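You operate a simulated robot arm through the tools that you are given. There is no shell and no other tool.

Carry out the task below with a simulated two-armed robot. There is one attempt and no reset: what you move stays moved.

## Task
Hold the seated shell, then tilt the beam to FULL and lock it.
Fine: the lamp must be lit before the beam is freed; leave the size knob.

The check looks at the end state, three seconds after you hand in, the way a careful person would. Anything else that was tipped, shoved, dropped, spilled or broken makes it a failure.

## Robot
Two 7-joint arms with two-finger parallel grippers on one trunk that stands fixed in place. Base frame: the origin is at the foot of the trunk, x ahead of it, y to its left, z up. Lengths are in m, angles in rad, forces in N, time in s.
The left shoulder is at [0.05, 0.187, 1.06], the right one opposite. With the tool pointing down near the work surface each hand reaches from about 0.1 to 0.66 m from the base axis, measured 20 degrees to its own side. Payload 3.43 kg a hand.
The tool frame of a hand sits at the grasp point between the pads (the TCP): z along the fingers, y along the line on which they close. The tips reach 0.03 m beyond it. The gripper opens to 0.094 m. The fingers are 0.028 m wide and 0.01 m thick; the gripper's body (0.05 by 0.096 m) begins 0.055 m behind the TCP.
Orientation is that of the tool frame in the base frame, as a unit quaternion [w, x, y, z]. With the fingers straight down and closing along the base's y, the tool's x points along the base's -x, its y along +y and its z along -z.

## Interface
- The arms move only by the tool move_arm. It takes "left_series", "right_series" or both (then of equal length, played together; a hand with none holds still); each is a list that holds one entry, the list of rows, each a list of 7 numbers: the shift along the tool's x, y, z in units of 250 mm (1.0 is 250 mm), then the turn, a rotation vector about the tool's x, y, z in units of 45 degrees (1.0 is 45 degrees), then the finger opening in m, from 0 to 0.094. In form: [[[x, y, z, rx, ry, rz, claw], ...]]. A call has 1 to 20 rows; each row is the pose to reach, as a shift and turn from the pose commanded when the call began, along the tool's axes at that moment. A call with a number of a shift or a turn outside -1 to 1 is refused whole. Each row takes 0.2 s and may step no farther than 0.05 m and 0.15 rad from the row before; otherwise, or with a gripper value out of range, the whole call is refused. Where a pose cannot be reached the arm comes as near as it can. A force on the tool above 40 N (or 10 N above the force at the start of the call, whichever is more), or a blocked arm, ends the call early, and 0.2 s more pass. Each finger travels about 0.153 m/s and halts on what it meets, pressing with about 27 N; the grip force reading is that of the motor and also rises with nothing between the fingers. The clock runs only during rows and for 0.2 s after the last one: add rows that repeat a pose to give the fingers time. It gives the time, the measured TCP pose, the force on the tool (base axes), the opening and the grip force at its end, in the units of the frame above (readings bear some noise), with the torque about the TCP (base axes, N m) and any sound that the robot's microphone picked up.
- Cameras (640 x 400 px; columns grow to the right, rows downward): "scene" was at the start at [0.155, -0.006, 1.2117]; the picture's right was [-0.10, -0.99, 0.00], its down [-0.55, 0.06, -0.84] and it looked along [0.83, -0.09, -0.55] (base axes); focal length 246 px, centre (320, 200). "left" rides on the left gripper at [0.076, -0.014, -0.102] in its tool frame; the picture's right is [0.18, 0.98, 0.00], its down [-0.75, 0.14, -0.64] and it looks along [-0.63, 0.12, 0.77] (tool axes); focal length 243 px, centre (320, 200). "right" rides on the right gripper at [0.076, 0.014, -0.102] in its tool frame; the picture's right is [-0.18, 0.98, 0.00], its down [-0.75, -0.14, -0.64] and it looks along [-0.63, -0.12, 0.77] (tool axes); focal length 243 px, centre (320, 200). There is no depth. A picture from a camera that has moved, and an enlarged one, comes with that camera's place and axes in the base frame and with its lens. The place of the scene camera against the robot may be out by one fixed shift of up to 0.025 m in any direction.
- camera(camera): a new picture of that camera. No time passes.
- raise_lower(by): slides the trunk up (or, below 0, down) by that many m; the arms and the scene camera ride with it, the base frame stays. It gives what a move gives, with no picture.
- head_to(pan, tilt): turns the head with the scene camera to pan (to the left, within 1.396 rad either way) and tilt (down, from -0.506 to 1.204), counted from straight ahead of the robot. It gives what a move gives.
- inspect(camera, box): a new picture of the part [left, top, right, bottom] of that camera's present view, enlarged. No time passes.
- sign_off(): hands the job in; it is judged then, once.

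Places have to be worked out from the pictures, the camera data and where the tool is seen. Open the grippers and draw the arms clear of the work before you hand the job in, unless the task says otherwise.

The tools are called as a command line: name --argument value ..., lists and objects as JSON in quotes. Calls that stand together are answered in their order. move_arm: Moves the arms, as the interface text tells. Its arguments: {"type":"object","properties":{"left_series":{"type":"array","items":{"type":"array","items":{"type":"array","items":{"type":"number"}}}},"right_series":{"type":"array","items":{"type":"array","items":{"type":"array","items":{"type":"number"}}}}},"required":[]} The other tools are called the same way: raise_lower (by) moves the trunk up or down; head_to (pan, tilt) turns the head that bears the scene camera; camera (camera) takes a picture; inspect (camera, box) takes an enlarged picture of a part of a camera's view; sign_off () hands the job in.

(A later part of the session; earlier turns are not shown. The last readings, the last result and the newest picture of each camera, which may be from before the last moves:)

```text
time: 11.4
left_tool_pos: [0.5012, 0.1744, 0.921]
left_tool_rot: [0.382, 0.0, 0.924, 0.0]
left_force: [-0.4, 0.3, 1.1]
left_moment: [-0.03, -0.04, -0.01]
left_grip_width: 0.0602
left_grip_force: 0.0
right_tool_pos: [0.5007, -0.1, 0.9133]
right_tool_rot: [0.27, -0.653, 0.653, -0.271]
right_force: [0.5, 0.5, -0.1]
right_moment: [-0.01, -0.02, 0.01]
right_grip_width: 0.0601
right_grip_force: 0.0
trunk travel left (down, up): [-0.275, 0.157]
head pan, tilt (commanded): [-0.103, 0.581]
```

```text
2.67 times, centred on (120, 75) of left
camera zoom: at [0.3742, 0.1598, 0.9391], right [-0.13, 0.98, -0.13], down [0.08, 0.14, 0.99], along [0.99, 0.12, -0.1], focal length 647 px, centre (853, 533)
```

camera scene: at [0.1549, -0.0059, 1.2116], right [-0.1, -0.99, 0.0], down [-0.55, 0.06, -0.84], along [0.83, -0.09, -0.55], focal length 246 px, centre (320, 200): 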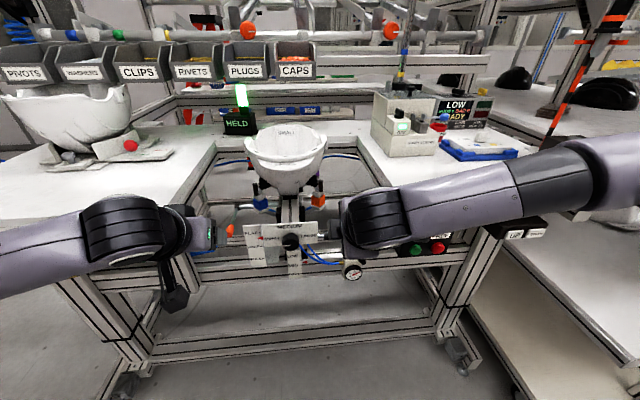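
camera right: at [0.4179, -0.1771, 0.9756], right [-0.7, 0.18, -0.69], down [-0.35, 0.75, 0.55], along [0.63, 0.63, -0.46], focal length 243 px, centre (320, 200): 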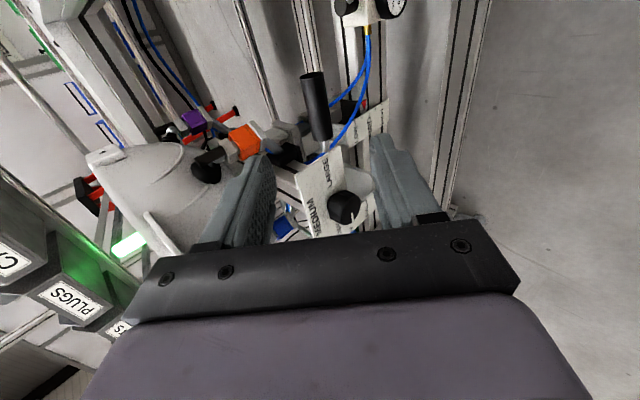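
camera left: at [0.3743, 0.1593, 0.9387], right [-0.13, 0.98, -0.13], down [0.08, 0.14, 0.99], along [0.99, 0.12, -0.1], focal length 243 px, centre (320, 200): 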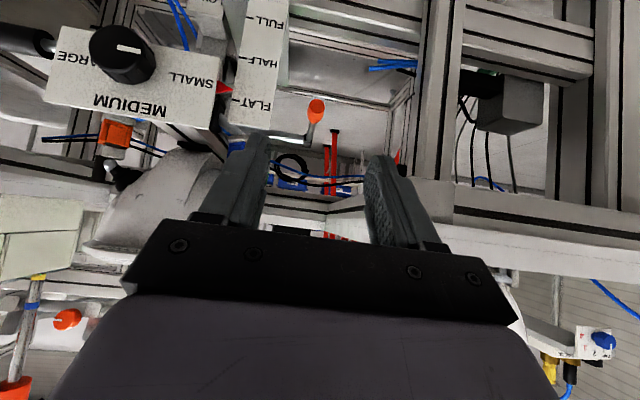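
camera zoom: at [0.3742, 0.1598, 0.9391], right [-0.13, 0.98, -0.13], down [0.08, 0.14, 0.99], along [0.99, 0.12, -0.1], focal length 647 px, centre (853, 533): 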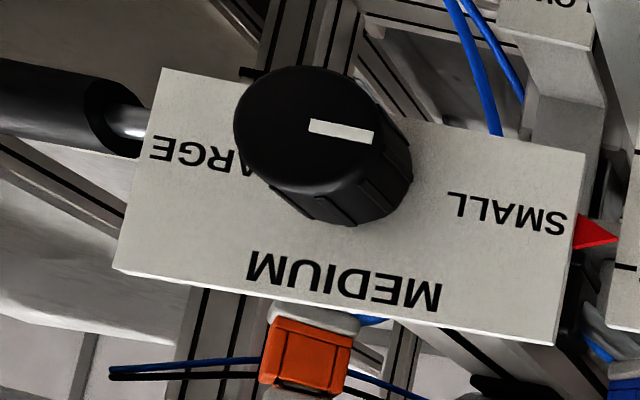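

The rod axis is at about x 0.5985, z 0.8195, spanning y -0.126 to -0.064, about 21 mm thick. I advance 0.135 m along the fingers with the gripper open around it.

move_arm --right_series '[[[-0.003, -0.003, 0.136, 0, 0, 0, 0.06], [-0.006, -0.006, 0.271, 0, 0, 0, 0.06], [-0.009, -0.009, 0.407, 0, 0, 0, 0.06], [-0.012, -0.011, 0.5, 0, 0, 0, 0.06], [-0.012, -0.011, 0.542, 0, 0, 0, 0.06], [-0.012, -0.011, 0.542, 0, 0, 0, 0.06]]]'

camera --camera "right"

inspect --camera "scene" --box '[220, 190, 400, 290]'

```text
time: 12.8
left_tool_pos: [0.5006, 0.1734, 0.9208]
left_tool_rot: [0.383, -0.001, 0.924, 0.001]
left_force: [-0.5, -0.2, 0.4]
left_moment: [0.0, 0.0, 0.01]
left_grip_width: 0.06
left_grip_force: 0.0
right_tool_pos: [0.5986, -0.0989, 0.8174]
right_tool_rot: [0.27, -0.653, 0.653, -0.271]
right_force: [-1.2, -0.4, -0.2]
right_moment: [0.0, 0.01, 0.01]
right_grip_width: 0.0602
right_grip_force: 0.1
trunk travel left (down, up): [-0.275, 0.157]
head pan, tilt (commanded): [-0.103, 0.581]
```

```text
taken
camera right: at [0.5153, -0.1756, 0.8804], right [-0.69, 0.19, -0.69], down [-0.35, 0.75, 0.55], along [0.63, 0.63, -0.46], focal length 243 px, centre (320, 200)
```

right: 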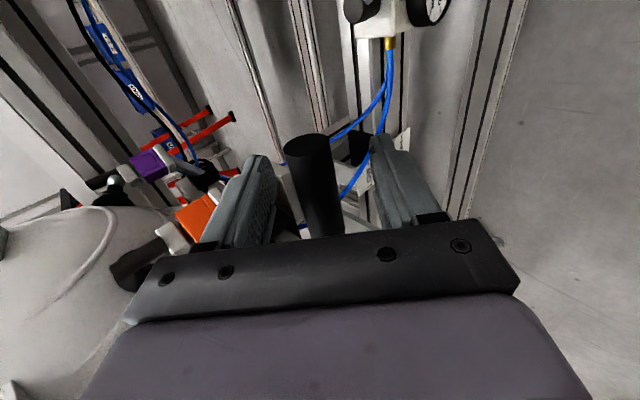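

```text
3.56 times, centred on (310, 240) of scene
camera zoom: at [0.155, -0.006, 1.2116], right [-0.1, -0.99, 0.0], down [-0.55, 0.06, -0.84], along [0.83, -0.09, -0.55], focal length 875 px, centre (356, 58)
```

zoom: 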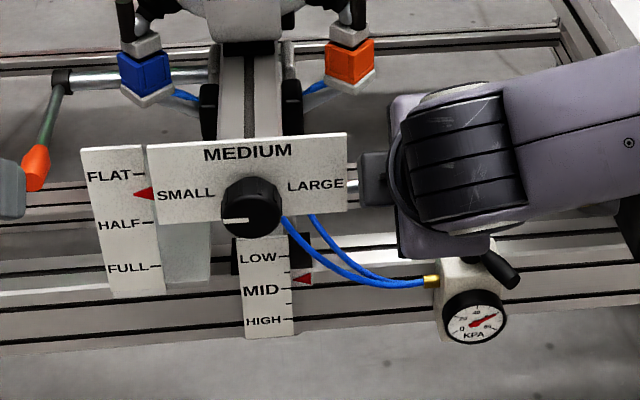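

The rod sits centred between the fingers. I close the right gripper on it.

move_arm --right_series '[[[0, 0, 0, 0, 0, 0, 0.03], [0, 0, 0, 0, 0, 0, 0.01], [0, 0, 0, 0, 0, 0, 0.01]]]'

```text
time: 13.6
left_tool_pos: [0.5015, 0.1737, 0.9209]
left_tool_rot: [0.382, -0.001, 0.924, 0.0]
left_force: [-0.1, -0.4, -0.5]
left_moment: [0.01, 0.03, 0.03]
left_grip_width: 0.0601
left_grip_force: 0.3
right_tool_pos: [0.5988, -0.099, 0.8195]
right_tool_rot: [-0.272, 0.653, -0.653, 0.272]
right_force: [9.6, 0.9, 3.6]
right_moment: [0.05, -0.05, 0.26]
right_grip_width: 0.0263
right_grip_force: 45.7
trunk travel left (down, up): [-0.275, 0.157]
head pan, tilt (commanded): [-0.103, 0.581]
```

The right hand holds the grip (opening 26 mm, firm). Now I bring the left hand upright to just above the orange knob, staying between the scale plate (y ≤ 0.128) and the table edge (y 0.241).

move_arm --left_series '[[[-0.067, 0.0, 0.086, 0, 0.167, 0, 0.06], [-0.134, 0.0, 0.172, 0, 0.333, 0, 0.055], [-0.201, 0.001, 0.258, 0, 0.5, 0, 0.05], [-0.268, 0.001, 0.343, 0, 0.667, 0, 0.05], [-0.335, 0.002, 0.429, 0, 0.833, 0, 0.05], [-0.402, 0.002, 0.515, 0, 1.0, 0, 0.05], [-0.402, 0.002, 0.515, 0, 1.0, 0, 0.05]]]'

camera --camera "left"

camera --camera "scene"

```text
time: 15.2
left_tool_pos: [0.6334, 0.1964, 0.9001]
left_tool_rot: [0.0, 0.003, 1.0, -0.002]
left_force: [3.3, -8.9, -1.3]
left_moment: [0.45, 0.16, 0.04]
left_grip_width: 0.0498
left_grip_force: 0.0
left hand out of reach, approached as far as the arm can: row 6, 7
right_tool_pos: [0.6001, -0.0986, 0.8195]
right_tool_rot: [0.272, -0.653, 0.653, -0.272]
right_force: [13.7, 1.5, 12.9]
right_moment: [-0.13, -0.07, 0.12]
right_grip_width: 0.0265
right_grip_force: 44.5
trunk travel left (down, up): [-0.275, 0.157]
head pan, tilt (commanded): [-0.103, 0.581]
```

```text
taken
camera left: at [0.5574, 0.1835, 1.0017], right [-0.18, 0.98, 0.0], down [0.75, 0.14, 0.64], along [0.63, 0.11, -0.77], focal length 243 px, centre (320, 200)
```

left: 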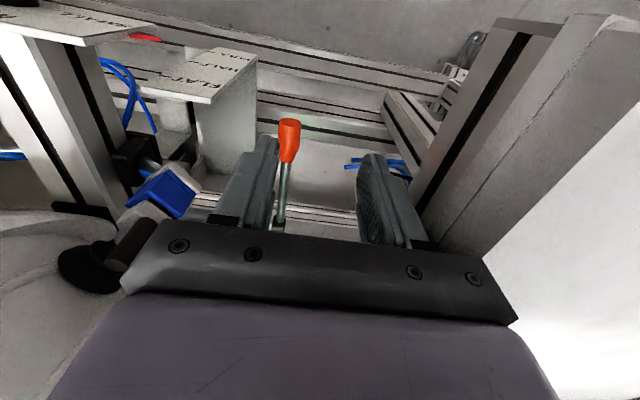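

```text
taken
camera scene: at [0.1554, -0.0064, 1.2116], right [-0.1, -0.99, 0.0], down [-0.55, 0.06, -0.84], along [0.83, -0.09, -0.55], focal length 246 px, centre (320, 200)
```

scene: 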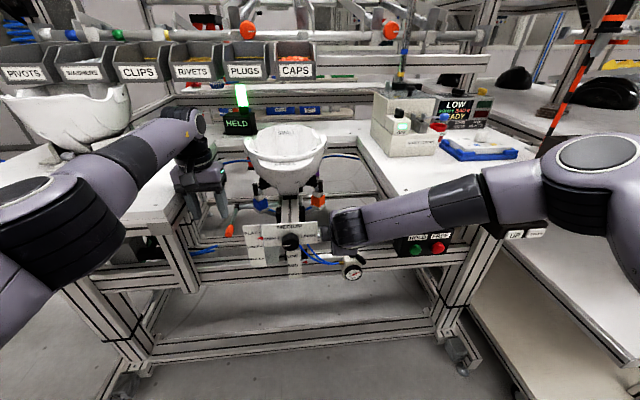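

The upright pose at that distance is out of reach and the left hand drifted to y 0.196, lightly touching the table edge (about 9 N). I pull it straight back toward the robot and tilt it again.

move_arm --left_series '[[[0.12, 0.0, -0.03, 0, 0, 0, 0.05], [0.24, 0.0, -0.06, 0, -0.15, 0, 0.05], [0.36, 0.0, -0.09, 0, -0.33, 0, 0.05], [0.44, 0.0, -0.12, 0, -0.5, 0, 0.05], [0.5, 0.0, -0.14, 0, -0.67, 0, 0.05], [0.56, 0.0, -0.14, 0, -0.85, 0, 0.05], [0.6, 0.0, -0.14, 0, -1.0, 0, 0.05], [0.6, 0.0, -0.14, 0, -1.0, 0, 0.05]]]'

camera --camera "scene"

```text
time: 16.2
left_tool_pos: [0.6729, 0.2127, 0.9181]
left_tool_rot: [0.103, -0.047, 0.994, -0.007]
left_force: [11.2, -30.9, 7.4]
left_moment: [1.12, 0.29, -0.53]
left_grip_width: 0.032
left_grip_force: 0.1
left hand out of reach, approached as far as the arm can: row 1, 2, 3, 4
right_tool_pos: [0.599, -0.0994, 0.8194]
right_tool_rot: [-0.274, 0.653, -0.652, 0.27]
right_force: [-0.2, 2.7, -0.4]
right_moment: [-1.07, 0.0, -0.95]
right_grip_width: 0.0262
right_grip_force: 45.2
trunk travel left (down, up): [-0.275, 0.157]
head pan, tilt (commanded): [-0.103, 0.581]
stopped in row 4 (left hand): the force on the tool passed its limit at 99 N (the readings are from after the stop); the commanded pose is now the measured one
```

```text
taken
camera scene: at [0.1555, -0.01, 1.2114], right [-0.1, -0.99, 0.0], down [-0.55, 0.06, -0.84], along [0.83, -0.08, -0.55], focal length 246 px, centre (320, 200)
```

scene: 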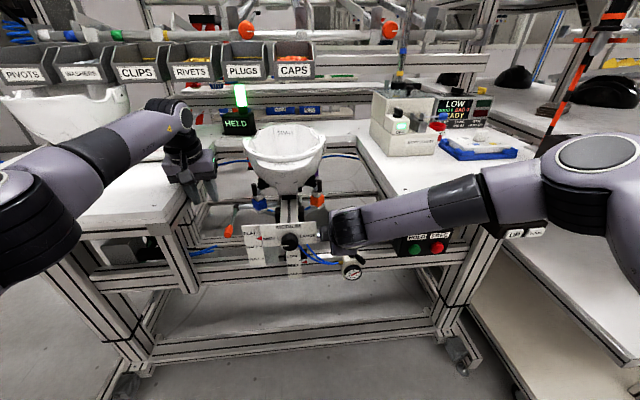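

The arm went the wrong way (an IK joint limit) and the left finger is leaning on the table edge; the shell is still held. I look before correcting.

camera --camera "left"

inspect --camera "scene" --box '[100, 80, 340, 260]'

inspect --camera "right" --box '[200, 60, 480, 260]'

```text
taken
camera left: at [0.5776, 0.1922, 1.0025], right [-0.27, 0.96, -0.06], down [0.59, 0.21, 0.78], along [0.76, 0.17, -0.62], focal length 243 px, centre (320, 200)
```

left: 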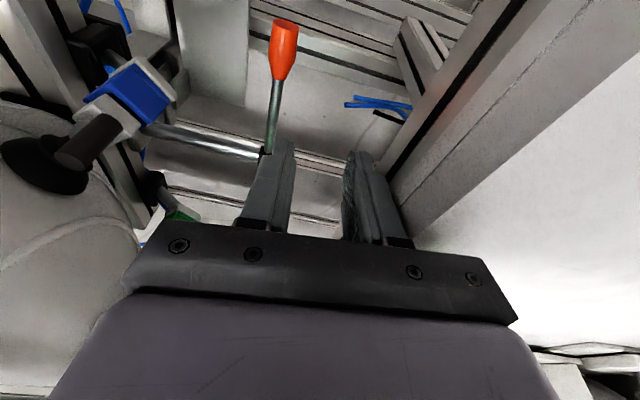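

```text
2.22 times, centred on (220, 170) of scene
camera zoom: at [0.1555, -0.01, 1.2114], right [-0.1, -0.99, 0.0], down [-0.55, 0.06, -0.84], along [0.83, -0.08, -0.55], focal length 547 px, centre (542, 267)
```

zoom: 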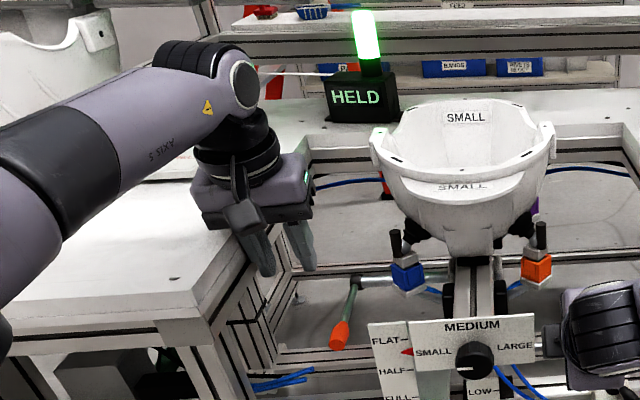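

```text
2.00 times, centred on (340, 160) of right
camera zoom: at [0.5162, -0.1767, 0.8809], right [-0.69, 0.19, -0.7], down [-0.36, 0.75, 0.56], along [0.63, 0.64, -0.45], focal length 485 px, centre (280, 280)
```

zoom: 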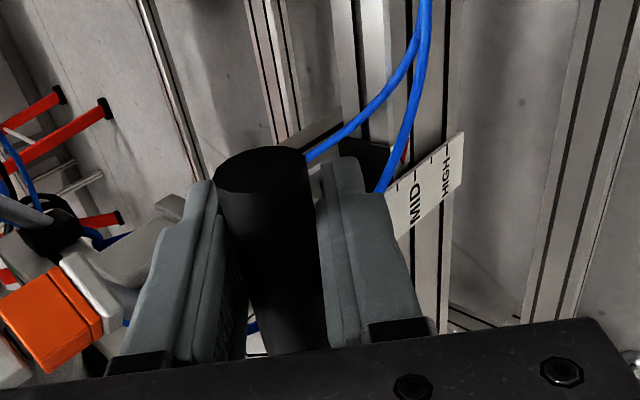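

The arm is nearly straight, with the left finger resting on the table's inner edge and nothing else touched. I close that gripper, ease the hand off toward the middle and lift it in small steps.

move_arm --left_series '[[[0.0, -0.03, -0.02, 0, 0, 0, 0.01], [0.005, -0.06, -0.05, 0, 0, 0, 0.01], [0.015, -0.09, -0.1, 0, 0, 0, 0.01], [0.028, -0.118, -0.17, 0, 0, 0, 0.01], [0.041, -0.118, -0.25, 0, 0, 0, 0.01]]]'

```text
time: 17.4
left_tool_pos: [0.6502, 0.1951, 0.9766]
left_tool_rot: [0.101, -0.056, 0.993, -0.002]
left_force: [0.1, 0.3, -1.3]
left_moment: [-0.01, -0.01, -0.04]
left_grip_width: 0.01
left_grip_force: 0.0
right_tool_pos: [0.6001, -0.0989, 0.8194]
right_tool_rot: [-0.273, 0.653, -0.652, 0.272]
right_force: [-2.2, -14.1, -4.9]
right_moment: [-0.54, 0.01, -0.65]
right_grip_width: 0.0263
right_grip_force: 44.8
trunk travel left (down, up): [-0.275, 0.157]
head pan, tilt (commanded): [-0.103, 0.581]
```

The left hand is free (0 N) at (0.650, 0.195, 0.977). I draw it back toward the robot above table height.

move_arm --left_series '[[[0.1, 0.004, -0.05, 0, 0, 0, 0.01], [0.22, 0.009, -0.1, 0, 0, 0, 0.01], [0.34, 0.015, -0.15, 0, 0, 0, 0.01], [0.46, 0.02, -0.2, 0, 0, 0, 0.01], [0.564, 0.025, -0.238, 0, 0, 0, 0.01], [0.564, 0.025, -0.238, 0, 0, 0, 0.01]]]'

camera --camera "scene"

```text
time: 18.8
left_tool_pos: [0.5024, 0.1833, 1.0083]
left_tool_rot: [0.1, -0.058, 0.993, -0.001]
left_force: [-0.1, 0.1, 0.0]
left_moment: [0.04, 0.0, -0.02]
left_grip_width: 0.0097
left_grip_force: 0.1
right_tool_pos: [0.5987, -0.0993, 0.8201]
right_tool_rot: [-0.273, 0.653, -0.652, 0.272]
right_force: [-3.7, -19.5, -5.7]
right_moment: [0.07, 0.03, -0.11]
right_grip_width: 0.0265
right_grip_force: 45.0
trunk travel left (down, up): [-0.275, 0.157]
head pan, tilt (commanded): [-0.103, 0.581]
```

```text
taken
camera scene: at [0.1552, -0.0076, 1.2116], right [-0.1, -0.99, 0.0], down [-0.55, 0.06, -0.84], along [0.83, -0.08, -0.55], focal length 246 px, centre (320, 200)
```

scene: 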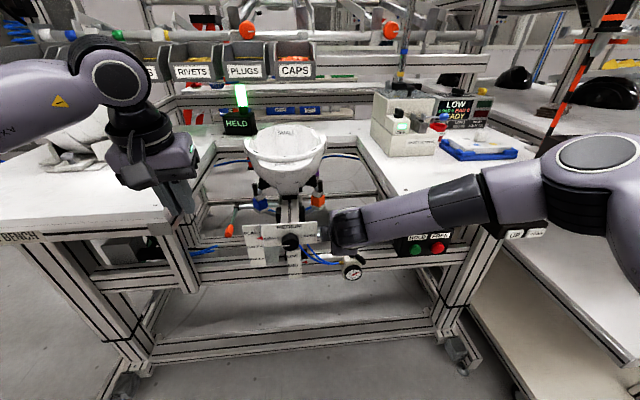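

Left hand is clear. The right hand now carries a 19 N side load from that disturbance, so I open and re-close it on the grip to relax it, while re-tilting the left hand to 45°.

move_arm --left_series '[[[0.015, -0.005, 0.069, 0.011, -0.149, 0.028, 0.02], [0.03, -0.01, 0.138, 0.022, -0.298, 0.056, 0.03], [0.044, -0.016, 0.206, 0.033, -0.447, 0.084, 0.04], [0.059, -0.021, 0.275, 0.044, -0.596, 0.112, 0.05], [0.074, -0.026, 0.344, 0.055, -0.745, 0.14, 0.05], [0.074, -0.026, 0.344, 0.055, -0.745, 0.14, 0.05]]]' --right_series '[[[0, 0, 0, 0, 0, 0, 0.04], [0, 0, 0, 0, 0, 0, 0.04], [0, 0, 0, 0, 0, 0, 0.04], [0, 0, 0, 0, 0, 0, 0.04], [0, 0, 0, 0, 0, 0, 0.04], [0, 0, 0, 0, 0, 0, 0.04]]]'

camera --camera "left"

camera --camera "right"

camera --camera "scene"

```text
time: 20.2
left_tool_pos: [0.4999, 0.175, 0.9179]
left_tool_rot: [0.384, 0.0, 0.923, -0.003]
left_force: [-0.7, 0.2, -0.4]
left_moment: [0.0, 0.03, -0.05]
left_grip_width: 0.0498
left_grip_force: 0.0
right_tool_pos: [0.5991, -0.0967, 0.8207]
right_tool_rot: [-0.273, 0.654, -0.651, 0.271]
right_force: [0.6, -0.5, 0.4]
right_moment: [0.03, 0.03, 0.01]
right_grip_width: 0.0401
right_grip_force: 0.2
trunk travel left (down, up): [-0.275, 0.157]
head pan, tilt (commanded): [-0.103, 0.581]
```

```text
taken
camera left: at [0.3739, 0.1611, 0.935], right [-0.13, 0.98, -0.13], down [0.08, 0.15, 0.99], along [0.99, 0.11, -0.09], focal length 243 px, centre (320, 200)
```

left: 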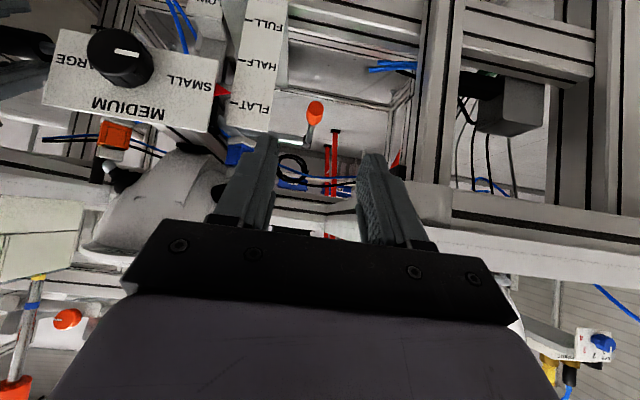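

```text
taken
camera right: at [0.516, -0.1741, 0.882], right [-0.69, 0.18, -0.7], down [-0.36, 0.75, 0.55], along [0.62, 0.64, -0.45], focal length 243 px, centre (320, 200)
```

right: 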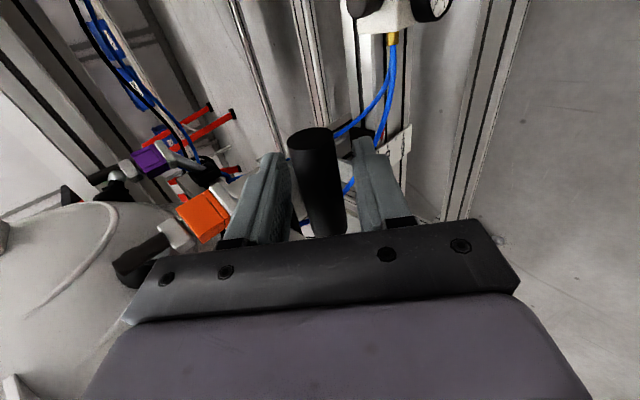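

```text
taken
camera scene: at [0.155, -0.006, 1.2117], right [-0.1, -0.99, 0.0], down [-0.55, 0.06, -0.84], along [0.83, -0.09, -0.55], focal length 246 px, centre (320, 200)
```

scene: 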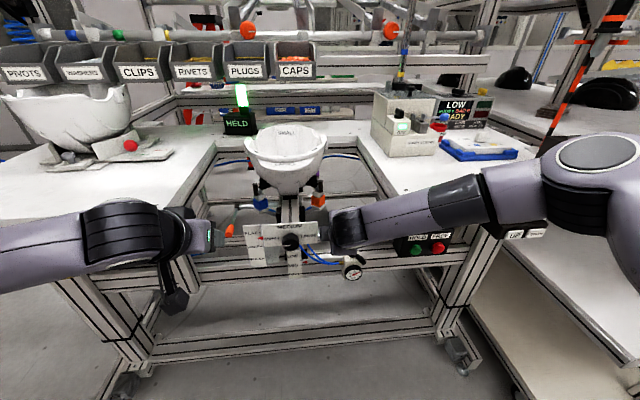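

Everything relaxed; the beam still reads FLAT and the lamp is lit. I re-close the right gripper on the grip and advance the left hand, fingers straddling the orange knob, keeping its body above the scale plate's top.

move_arm --left_series '[[[-0.02, 0.0, 0.1, 0, 0, 0, 0.05], [-0.042, 0.0, 0.205, 0, 0, 0, 0.05], [-0.063, 0.001, 0.31, 0, 0, 0, 0.05], [-0.084, 0.001, 0.412, 0, 0, 0, 0.05], [-0.105, 0.002, 0.515, 0, 0, 0, 0.05], [-0.105, 0.002, 0.515, 0, 0, 0, 0.05]]]' --right_series '[[[0, 0, 0, 0, 0, 0, 0.03], [0, 0, 0, 0, 0, 0, 0.01], [0, 0, 0, 0, 0, 0, 0.01], [0, 0, 0, 0, 0, 0, 0.01], [0, 0, 0, 0, 0, 0, 0.01], [0, 0, 0, 0, 0, 0, 0.01]]]'

camera --camera "left"

inspect --camera "scene" --box '[160, 170, 340, 290]'

```text
time: 21.6
left_tool_pos: [0.6115, 0.1744, 0.8432]
left_tool_rot: [0.384, 0.001, 0.923, -0.002]
left_force: [0.3, 0.2, -0.6]
left_moment: [0.02, 0.0, 0.02]
left_grip_width: 0.0502
left_grip_force: 0.0
right_tool_pos: [0.5987, -0.0954, 0.8201]
right_tool_rot: [-0.273, 0.654, -0.651, 0.271]
right_force: [-2.6, -0.3, -2.8]
right_moment: [-0.01, 0.04, -0.3]
right_grip_width: 0.0265
right_grip_force: 45.3
trunk travel left (down, up): [-0.275, 0.157]
head pan, tilt (commanded): [-0.103, 0.581]
```

```text
taken
camera left: at [0.4846, 0.1605, 0.861], right [-0.13, 0.98, -0.13], down [0.08, 0.14, 0.99], along [0.99, 0.11, -0.09], focal length 243 px, centre (320, 200)
```

left: 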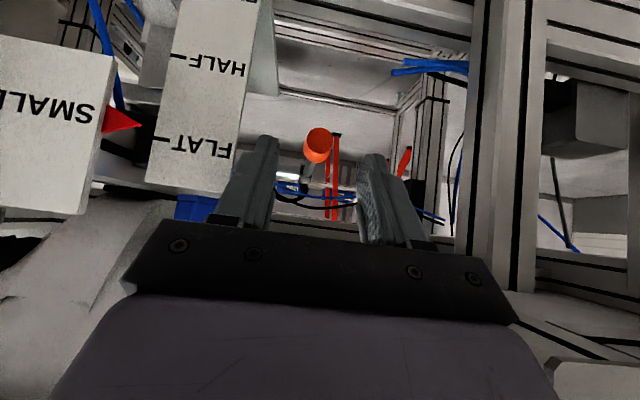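

```text
3.33 times, centred on (250, 230) of scene
camera zoom: at [0.155, -0.006, 1.2116], right [-0.1, -0.99, 0.0], down [-0.55, 0.06, -0.84], along [0.83, -0.09, -0.55], focal length 820 px, centre (553, 100)
```

zoom: 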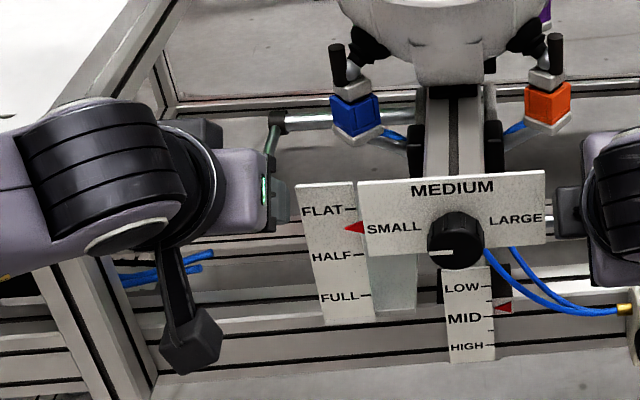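

The knob is centred between the left fingers, at about (0.645–0.68, 0.174, 0.805). I go the last 4 cm and close on it.

move_arm --left_series '[[[-0.014, 0.0, 0.055, 0, 0, 0, 0.05], [-0.027, 0.0, 0.11, 0, 0, 0, 0.05], [-0.04, 0.0, 0.16, 0, 0, 0, 0.05], [-0.04, 0.0, 0.16, 0, 0, 0, 0.03], [-0.04, 0.0, 0.16, 0, 0, 0, 0.01], [-0.04, 0.0, 0.16, 0, 0, 0, 0.01]]]'

camera --camera "left"

```text
time: 23.0
left_tool_pos: [0.6461, 0.1724, 0.824]
left_tool_rot: [0.383, 0.003, 0.924, -0.005]
left_force: [9.0, -18.5, -6.4]
left_moment: [-0.38, -0.33, 0.2]
left_grip_width: 0.0199
left_grip_force: 45.2
right_tool_pos: [0.5995, -0.0962, 0.82]
right_tool_rot: [-0.274, 0.654, -0.652, 0.27]
right_force: [-12.1, 2.5, 1.2]
right_moment: [-0.9, -0.01, -1.02]
right_grip_width: 0.0265
right_grip_force: 45.0
trunk travel left (down, up): [-0.275, 0.157]
head pan, tilt (commanded): [-0.103, 0.581]
```

```text
taken
camera left: at [0.5191, 0.1606, 0.8418], right [-0.12, 0.98, -0.14], down [0.08, 0.15, 0.99], along [0.99, 0.11, -0.09], focal length 243 px, centre (320, 200)
```

left: 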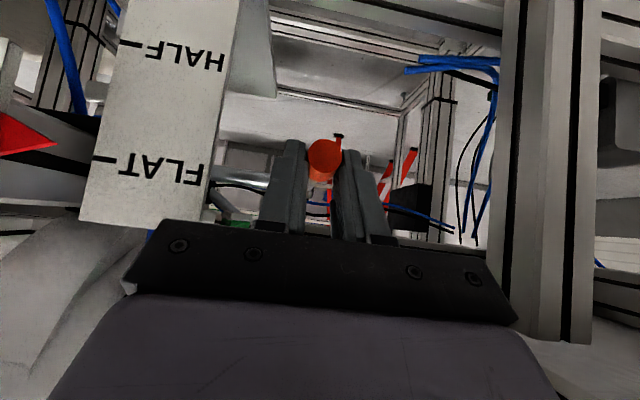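

The knob is gripped (20 mm). I first take out the ~2 mm side offset, then try lifting the lever by small amounts to feel which way it turns.

move_arm --left_series '[[[0, -0.008, 0, 0, 0, 0, 0.01], [0, -0.01, 0, 0, 0, 0, 0.01], [0, -0.01, 0, 0, 0, 0, 0.01]]]'

move_arm --left_series '[[[-0.011, 0, -0.011, 0, 0, 0, 0.01], [-0.023, 0, -0.023, 0, 0, 0, 0.01], [-0.034, 0, -0.034, 0, 0, 0, 0.01]]]'

camera --camera "left"

```text
time: 23.8
left_tool_pos: [0.6455, 0.1733, 0.8248]
left_tool_rot: [0.383, 0.002, 0.924, -0.003]
left_force: [-8.3, -14.5, -3.8]
left_moment: [-0.24, -0.71, -0.05]
left_grip_width: 0.02
left_grip_force: 45.2
right_tool_pos: [0.5989, -0.0962, 0.8198]
right_tool_rot: [-0.274, 0.654, -0.651, 0.27]
right_force: [-3.3, 4.7, -6.7]
right_moment: [-0.17, -0.03, -0.34]
right_grip_width: 0.0265
right_grip_force: 45.4
trunk travel left (down, up): [-0.275, 0.157]
head pan, tilt (commanded): [-0.103, 0.581]
```

```text
time: 24.3
left_tool_pos: [0.6456, 0.1736, 0.8243]
left_tool_rot: [0.379, 0.003, 0.925, -0.003]
left_force: [7.8, -3.6, -7.7]
left_moment: [-0.03, -1.0, 0.26]
left_grip_width: 0.0199
left_grip_force: 45.1
right_tool_pos: [0.5997, -0.0964, 0.8195]
right_tool_rot: [-0.272, 0.655, -0.651, 0.27]
right_force: [-1.9, -5.4, -0.7]
right_moment: [0.8, -0.06, 0.74]
right_grip_width: 0.0265
right_grip_force: 44.6
trunk travel left (down, up): [-0.275, 0.157]
head pan, tilt (commanded): [-0.103, 0.581]
stopped in row 2 (left hand): the force on the tool passed its limit at 44 N (the readings are from after the stop); the commanded pose is now the measured one
```

```text
taken
camera left: at [0.5193, 0.16, 0.8432], right [-0.12, 0.98, -0.13], down [0.09, 0.14, 0.99], along [0.99, 0.11, -0.1], focal length 243 px, centre (320, 200)
```

left: 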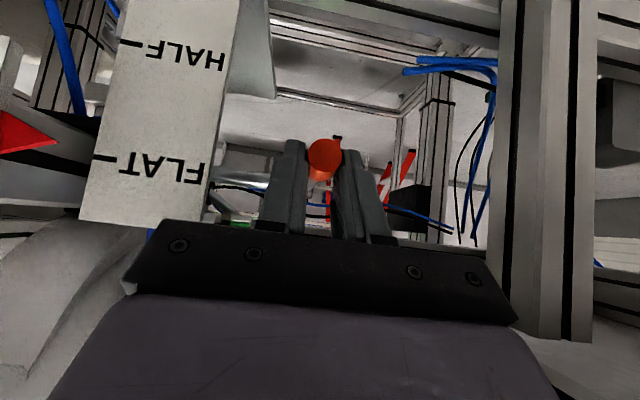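

Lifting met a hard stop (44 N, no motion), so that looks like the locked end. I try pressing the lever down a little.

move_arm --left_series '[[[0.011, 0, 0.011, 0, 0, 0, 0.01], [0.023, 0, 0.023, 0, 0, 0, 0.01], [0.034, 0, 0.034, 0, 0, 0, 0.01]]]'

camera --camera "left"

```text
time: 25.1
left_tool_pos: [0.6473, 0.1728, 0.815]
left_tool_rot: [0.383, 0.002, 0.924, -0.003]
left_force: [-6.3, 0.1, 13.6]
left_moment: [0.02, -1.37, 0.23]
left_grip_width: 0.0201
left_grip_force: 45.2
right_tool_pos: [0.5987, -0.0969, 0.8197]
right_tool_rot: [-0.274, 0.653, -0.652, 0.27]
right_force: [18.3, 1.3, -17.1]
right_moment: [0.43, -0.1, 0.16]
right_grip_width: 0.0263
right_grip_force: 44.9
trunk travel left (down, up): [-0.275, 0.157]
head pan, tilt (commanded): [-0.103, 0.581]
```

```text
taken
camera left: at [0.5206, 0.16, 0.8337], right [-0.12, 0.98, -0.13], down [0.08, 0.14, 0.99], along [0.99, 0.11, -0.1], focal length 243 px, centre (320, 200)
```

left: 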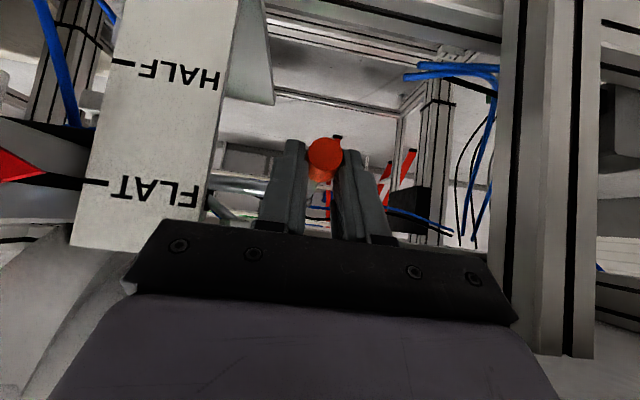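

Pressing down moves the lever smoothly (about 14 N), so down is the freeing direction. Going lower, the hand's body would graze the scale plate, so I open, yaw the left hand 9° outward, and re-grip the knob.

move_arm --left_series '[[[0, 0, 0, 0, 0, 0, 0.05], [0, 0, 0, 0, 0, 0, 0.05], [0, 0.005, 0, 0.07, 0, 0.07, 0.05], [0, 0.01, 0, 0.141, 0, 0.141, 0.05], [0, 0.01, 0, 0.141, 0, 0.141, 0.05]]]'

camera --camera "left"

inspect --camera "scene" --box '[160, 160, 340, 280]'

```text
time: 26.3
left_tool_pos: [0.6467, 0.1751, 0.8134]
left_tool_rot: [0.379, 0.074, 0.922, -0.033]
left_force: [-0.1, -0.8, -0.1]
left_moment: [-0.02, 0.0, -0.02]
left_grip_width: 0.0502
left_grip_force: 0.1
right_tool_pos: [0.5985, -0.0965, 0.8207]
right_tool_rot: [-0.273, 0.653, -0.652, 0.27]
right_force: [4.0, -5.0, -7.7]
right_moment: [-0.09, -0.02, -0.26]
right_grip_width: 0.0264
right_grip_force: 44.9
trunk travel left (down, up): [-0.275, 0.157]
head pan, tilt (commanded): [-0.103, 0.581]
```

```text
taken
camera left: at [0.5187, 0.1826, 0.8319], right [0.03, 0.99, -0.13], down [0.11, 0.13, 0.99], along [0.99, -0.04, -0.1], focal length 243 px, centre (320, 200)
```

left: 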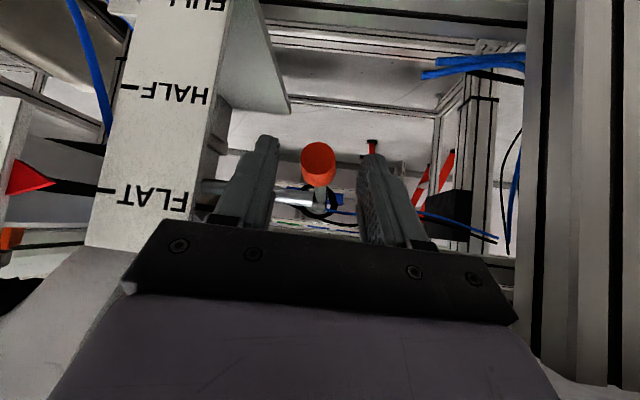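

```text
3.33 times, centred on (250, 220) of scene
camera zoom: at [0.156, -0.0065, 1.2115], right [-0.1, -0.99, 0.0], down [-0.55, 0.06, -0.84], along [0.83, -0.09, -0.55], focal length 820 px, centre (553, 133)
```

zoom: 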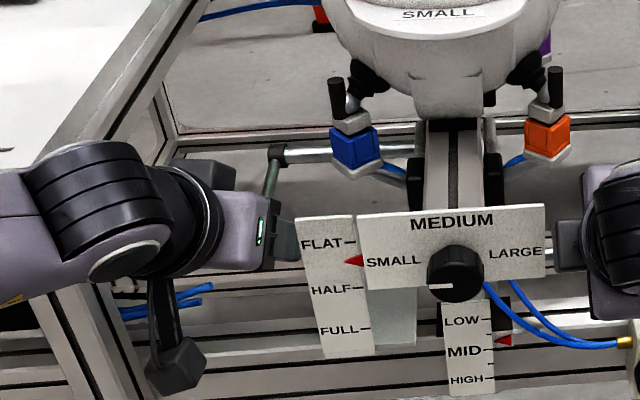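

The knob is centred again. I close on it and swing the lever down along its arc (about 20°), watching forces on both hands.

move_arm --left_series '[[[0, 0, 0, 0, 0, 0, 0.03], [0, 0, 0, 0, 0, 0, 0.01], [0, 0, 0, 0, 0, 0, 0.01]]]'

move_arm --left_series '[[[0.027, 0, 0.029, 0, 0, 0, 0.01], [0.051, 0.001, 0.06, 0, 0, 0, 0.01], [0.072, 0.002, 0.094, 0, 0, 0, 0.01], [0.091, 0.004, 0.129, 0, 0, 0, 0.01]]]'

camera --camera "left"

inspect --camera "scene" --box '[160, 160, 340, 280]'

```text
time: 27.1
left_tool_pos: [0.6461, 0.1749, 0.8122]
left_tool_rot: [0.379, 0.073, 0.922, -0.034]
left_force: [0.5, -4.8, 0.6]
left_moment: [-0.16, -0.05, 0.94]
left_grip_width: 0.0229
left_grip_force: 45.2
right_tool_pos: [0.5996, -0.0964, 0.8197]
right_tool_rot: [-0.273, 0.654, -0.652, 0.27]
right_force: [4.3, -4.2, -8.2]
right_moment: [-0.59, 0.0, -0.8]
right_grip_width: 0.0263
right_grip_force: 44.7
trunk travel left (down, up): [-0.275, 0.157]
head pan, tilt (commanded): [-0.103, 0.581]
```

```text
time: 28.1
left_tool_pos: [0.6515, 0.1764, 0.7717]
left_tool_rot: [0.376, 0.075, 0.923, -0.033]
left_force: [0.9, -7.1, 3.2]
left_moment: [-0.24, -0.34, 0.49]
left_grip_width: 0.0222
left_grip_force: 44.6
right_tool_pos: [0.5981, -0.0954, 0.8201]
right_tool_rot: [-0.273, 0.654, -0.652, 0.27]
right_force: [5.8, -3.8, -10.8]
right_moment: [-0.35, 0.09, -0.38]
right_grip_width: 0.0264
right_grip_force: 45.1
trunk travel left (down, up): [-0.275, 0.157]
head pan, tilt (commanded): [-0.103, 0.581]
```

```text
taken
camera left: at [0.5241, 0.1823, 0.7903], right [0.03, 0.99, -0.13], down [0.11, 0.13, 0.99], along [0.99, -0.04, -0.11], focal length 243 px, centre (320, 200)
```

left: 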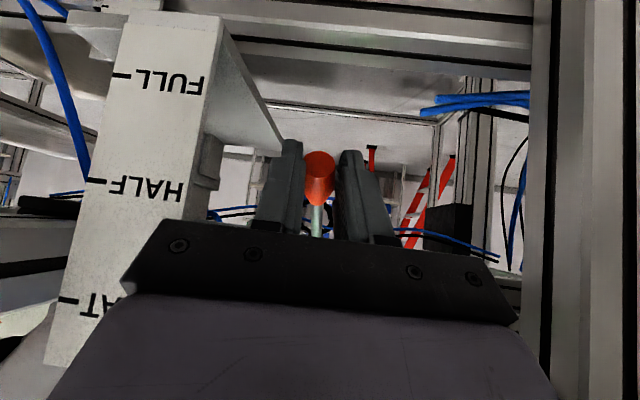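

```text
3.33 times, centred on (250, 220) of scene
camera zoom: at [0.1562, -0.007, 1.2114], right [-0.1, -0.99, 0.0], down [-0.55, 0.06, -0.84], along [0.83, -0.08, -0.55], focal length 820 px, centre (553, 133)
```

zoom: 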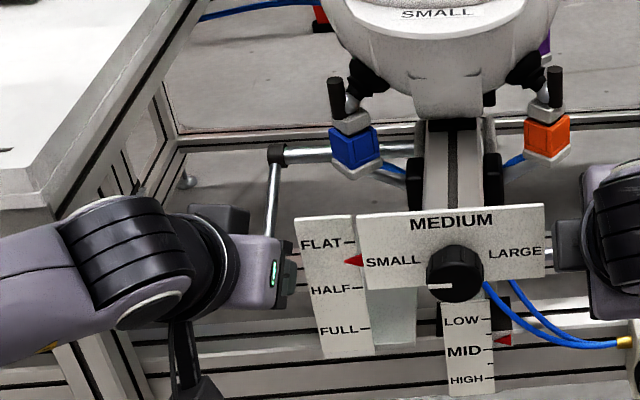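

The lever turns easily now and the beam is still steady in the right hand. I keep swinging it down toward 50°, in small rows, watching for its end stop.

move_arm --left_series '[[[0.015, 0.002, 0.037, 0, 0, 0, 0.01], [0.028, 0.005, 0.074, 0, 0, 0, 0.01], [0.036, 0.009, 0.113, 0, 0, 0, 0.01], [0.042, 0.012, 0.152, 0, 0, 0, 0.01], [0.044, 0.016, 0.191, 0, 0, 0, 0.01]]]'

camera --camera "left"

inspect --camera "scene" --box '[160, 160, 340, 280]'

```text
time: 29.2
left_tool_pos: [0.6712, 0.1746, 0.7393]
left_tool_rot: [0.377, 0.072, 0.923, -0.034]
left_force: [-3.5, -0.6, 2.5]
left_moment: [-0.37, 0.45, 0.54]
left_grip_width: 0.0216
left_grip_force: 45.3
right_tool_pos: [0.5996, -0.0968, 0.8205]
right_tool_rot: [-0.274, 0.654, -0.651, 0.27]
right_force: [1.5, -2.5, -2.9]
right_moment: [0.66, -0.03, 0.67]
right_grip_width: 0.0262
right_grip_force: 44.5
trunk travel left (down, up): [-0.275, 0.157]
head pan, tilt (commanded): [-0.103, 0.581]
stopped in row 5 (left hand): the force on the tool passed its limit at 43 N (the readings are from after the stop); the commanded pose is now the measured one
```

```text
taken
camera left: at [0.5436, 0.1813, 0.759], right [0.03, 0.99, -0.14], down [0.11, 0.13, 0.98], along [0.99, -0.04, -0.11], focal length 243 px, centre (320, 200)
```

left: 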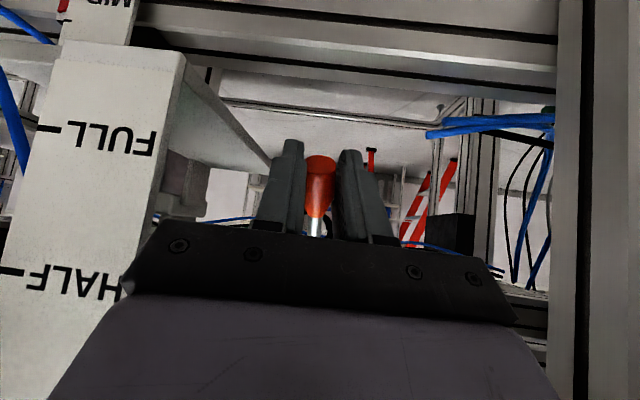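

```text
3.33 times, centred on (250, 220) of scene
camera zoom: at [0.1549, -0.0064, 1.2119], right [-0.1, -0.99, 0.0], down [-0.55, 0.06, -0.84], along [0.83, -0.09, -0.55], focal length 820 px, centre (553, 133)
```

zoom: 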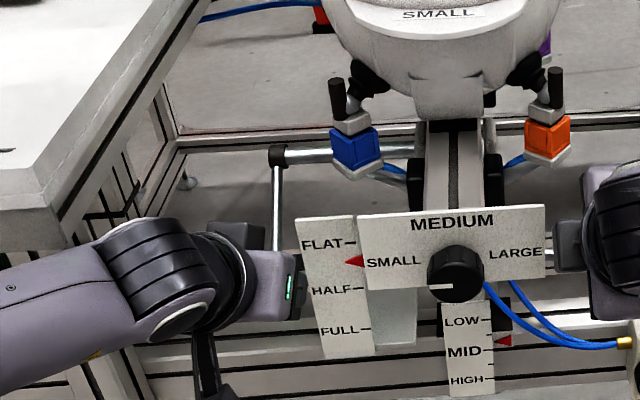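

The lever stopped at about 40° below its start, which looks like its free end stop. I open the left hand and back it off along its own axis so the lever is unloaded before moving the beam.

move_arm --left_series '[[[0, 0, 0, 0, 0, 0, 0.05], [0, 0, 0, 0, 0, 0, 0.05], [0, 0, -0.1, 0, 0, 0, 0.05], [0, 0, -0.2, 0, 0, 0, 0.05], [0, 0, -0.32, 0, 0, 0, 0.05], [0, 0, -0.44, 0, 0, 0, 0.05]]]'

camera --camera "left"

camera --camera "scene"

```text
time: 30.6
left_tool_pos: [0.5967, 0.1873, 0.8169]
left_tool_rot: [0.378, 0.074, 0.922, -0.033]
left_force: [-0.1, -0.1, -0.7]
left_moment: [-0.02, 0.01, -0.01]
left_grip_width: 0.05
left_grip_force: 0.0
right_tool_pos: [0.5985, -0.0963, 0.8203]
right_tool_rot: [-0.274, 0.654, -0.651, 0.271]
right_force: [-1.0, -3.0, 0.0]
right_moment: [0.29, 0.01, 0.03]
right_grip_width: 0.0267
right_grip_force: 44.7
trunk travel left (down, up): [-0.275, 0.157]
head pan, tilt (commanded): [-0.103, 0.581]
```

```text
taken
camera left: at [0.4695, 0.1944, 0.8359], right [0.03, 0.99, -0.13], down [0.11, 0.13, 0.99], along [0.99, -0.04, -0.1], focal length 243 px, centre (320, 200)
```

left: 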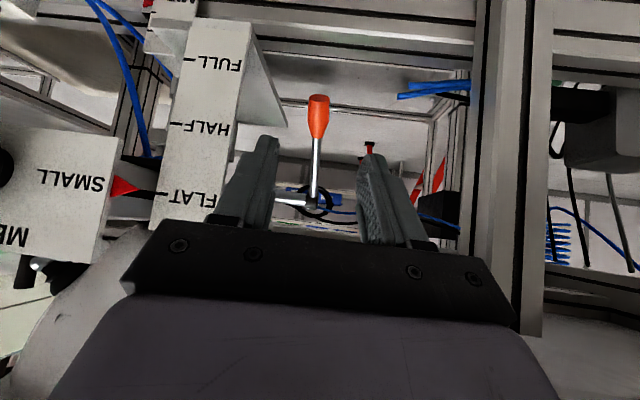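

```text
taken
camera scene: at [0.1549, -0.0064, 1.2116], right [-0.1, -0.99, 0.0], down [-0.55, 0.06, -0.84], along [0.83, -0.09, -0.55], focal length 246 px, centre (320, 200)
```

scene: 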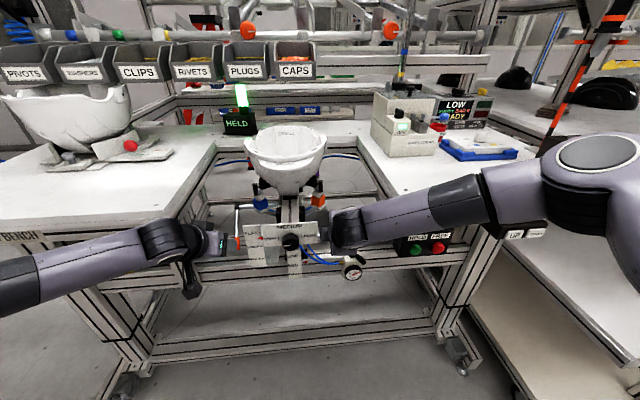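

The lever now points down at its free end and the left hand is clear; the display still says HELD. I nudge the grip about 4° down the arc with the right hand to test that the beam is free.

move_arm --right_series '[[[0, 0.0195, 0.0156, 0.022, 0, 0, 0.01], [0, 0.0384, 0.032, 0.044, 0, 0, 0.01], [0, 0.0384, 0.032, 0.044, 0, 0, 0.01]]]'

inspect --camera "left" --box '[0, 20, 320, 220]'

inspect --camera "scene" --box '[200, 170, 360, 280]'

```text
time: 31.4
left_tool_pos: [0.5965, 0.1873, 0.8152]
left_tool_rot: [0.377, 0.074, 0.922, -0.033]
left_force: [0.0, -1.2, -0.7]
left_moment: [0.03, -0.03, 0.0]
left_grip_width: 0.0501
left_grip_force: 0.1
right_tool_pos: [0.598, -0.0965, 0.8073]
right_tool_rot: [-0.286, 0.649, -0.646, 0.282]
right_force: [2.4, -3.6, 8.0]
right_moment: [0.23, -0.31, 0.16]
right_grip_width: 0.0262
right_grip_force: 44.9
trunk travel left (down, up): [-0.275, 0.157]
head pan, tilt (commanded): [-0.103, 0.581]
```

```text
2.00 times, centred on (160, 120) of left
camera zoom: at [0.4694, 0.1946, 0.8357], right [0.03, 0.99, -0.13], down [0.11, 0.13, 0.99], along [0.99, -0.04, -0.1], focal length 485 px, centre (640, 360)
```

zoom: 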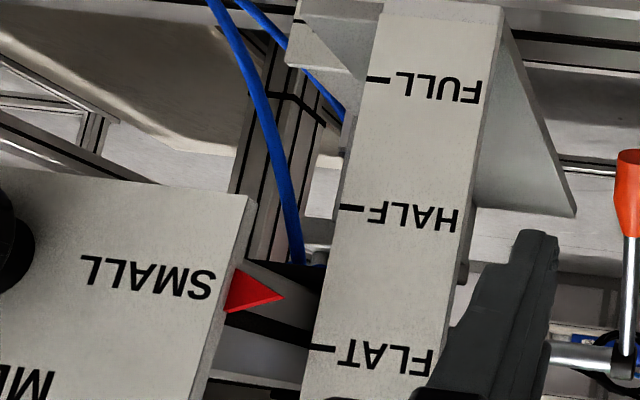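

```text
3.64 times, centred on (280, 225) of scene
camera zoom: at [0.1544, -0.0062, 1.2118], right [-0.1, -0.99, 0.0], down [-0.55, 0.06, -0.84], along [0.83, -0.09, -0.55], focal length 895 px, centre (466, 109)
```

zoom: 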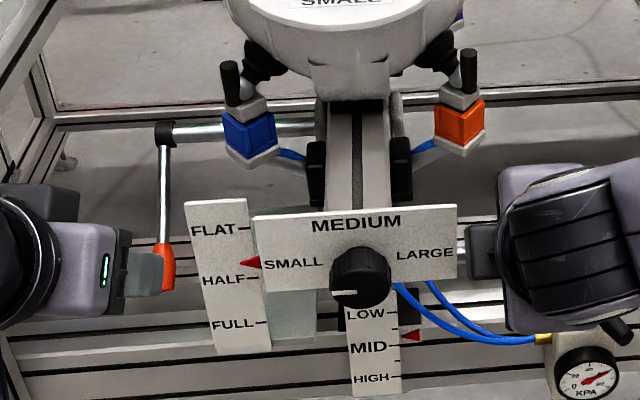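

The beam is free: the pointer dropped with only about 8 N of push. I carry it on down the arc to about 20°.

move_arm --right_series '[[[0, 0.0186, 0.0166, 0.022, 0, 0, 0.01], [0, 0.0372, 0.0333, 0.044, 0, 0, 0.01], [0, 0.0547, 0.0512, 0.067, 0, 0, 0.01], [0, 0.0721, 0.0691, 0.089, 0, 0, 0.01], [0, 0.0882, 0.0881, 0.111, 0, 0, 0.01], [0, 0.1043, 0.1072, 0.133, 0, 0, 0.01], [0, 0.1191, 0.1273, 0.156, 0, 0, 0.01], [0, 0.1339, 0.1474, 0.178, 0, 0, 0.01], [0, 0.1339, 0.1474, 0.178, 0, 0, 0.01]]]'

inspect --camera "left" --box '[0, 20, 320, 220]'

camera --camera "scene"

camera --camera "right"

```text
time: 33.4
left_tool_pos: [0.5967, 0.1881, 0.8153]
left_tool_rot: [0.377, 0.074, 0.923, -0.033]
left_force: [0.2, 0.0, -0.5]
left_moment: [0.01, 0.0, -0.01]
left_grip_width: 0.05
left_grip_force: 0.1
right_tool_pos: [0.6046, -0.0959, 0.7621]
right_tool_rot: [-0.331, 0.626, -0.625, 0.328]
right_force: [18.1, -4.1, 12.6]
right_moment: [0.31, -0.1, 0.46]
right_grip_width: 0.026
right_grip_force: 44.3
trunk travel left (down, up): [-0.275, 0.157]
head pan, tilt (commanded): [-0.103, 0.581]
```

```text
2.00 times, centred on (160, 120) of left
camera zoom: at [0.4699, 0.1946, 0.8353], right [0.03, 0.99, -0.13], down [0.11, 0.13, 0.99], along [0.99, -0.04, -0.11], focal length 485 px, centre (640, 360)
```

zoom: 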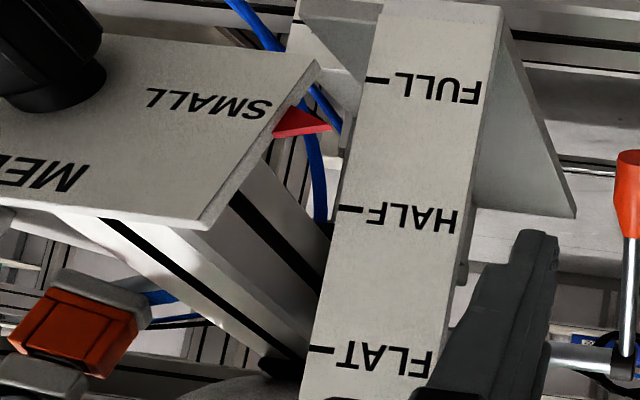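

```text
taken
camera scene: at [0.1552, -0.0062, 1.2116], right [-0.1, -0.99, 0.0], down [-0.55, 0.06, -0.84], along [0.83, -0.09, -0.55], focal length 246 px, centre (320, 200)
```

scene: 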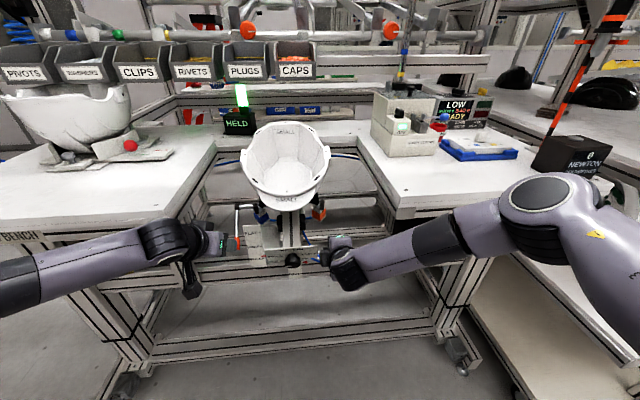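

```text
taken
camera right: at [0.511, -0.1738, 0.807], right [-0.56, 0.18, -0.81], down [-0.45, 0.75, 0.48], along [0.7, 0.63, -0.34], focal length 243 px, centre (320, 200)
```

right: 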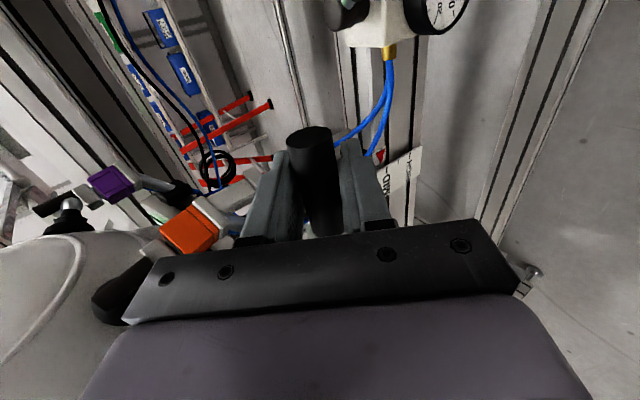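

The shell leans forward steadily with the pointer past HALF; the side force shows the pivot is a bit higher (z≈0.815) than I assumed. I correct the arc and go on to about 26°, then reposition the left hand's camera level with the FULL mark.

move_arm --right_series '[[[0, -0.0125, 0.0157, 0, 0, 0, 0.01], [0, -0.004, 0.0315, 0.017, 0, 0, 0.01], [0, 0.0046, 0.0472, 0.033, 0, 0, 0.01], [0, 0.0143, 0.063, 0.05, 0, 0, 0.01], [0, 0.024, 0.0788, 0.067, 0, 0, 0.01], [0, 0.024, 0.0788, 0.067, 0, 0, 0.01]]]'

inspect --camera "left" --box '[0, 0, 320, 200]'

```text
time: 34.8
left_tool_pos: [0.5971, 0.1884, 0.8159]
left_tool_rot: [0.378, 0.074, 0.922, -0.034]
left_force: [-0.5, 0.0, 0.2]
left_moment: [0.04, 0.02, -0.01]
left_grip_width: 0.05
left_grip_force: 0.1
right_tool_pos: [0.6132, -0.0962, 0.7407]
right_tool_rot: [-0.344, 0.62, -0.618, 0.339]
right_force: [-17.6, -9.4, -3.5]
right_moment: [-0.32, -0.04, -0.51]
right_grip_width: 0.0265
right_grip_force: 44.8
trunk travel left (down, up): [-0.275, 0.157]
head pan, tilt (commanded): [-0.103, 0.581]
```

```text
2.00 times, centred on (160, 100) of left
camera zoom: at [0.4692, 0.1944, 0.8359], right [0.03, 0.99, -0.13], down [0.11, 0.13, 0.99], along [0.99, -0.04, -0.1], focal length 485 px, centre (640, 400)
```

zoom: 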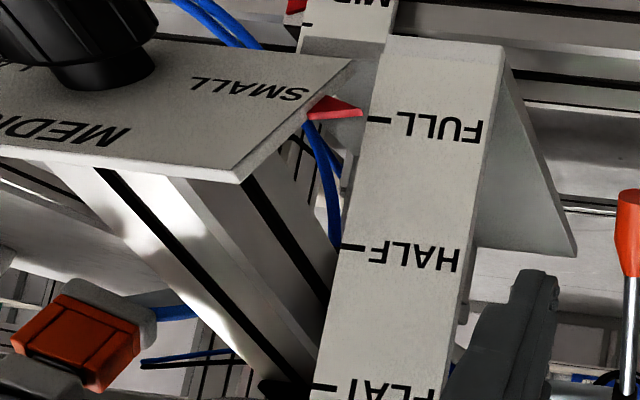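

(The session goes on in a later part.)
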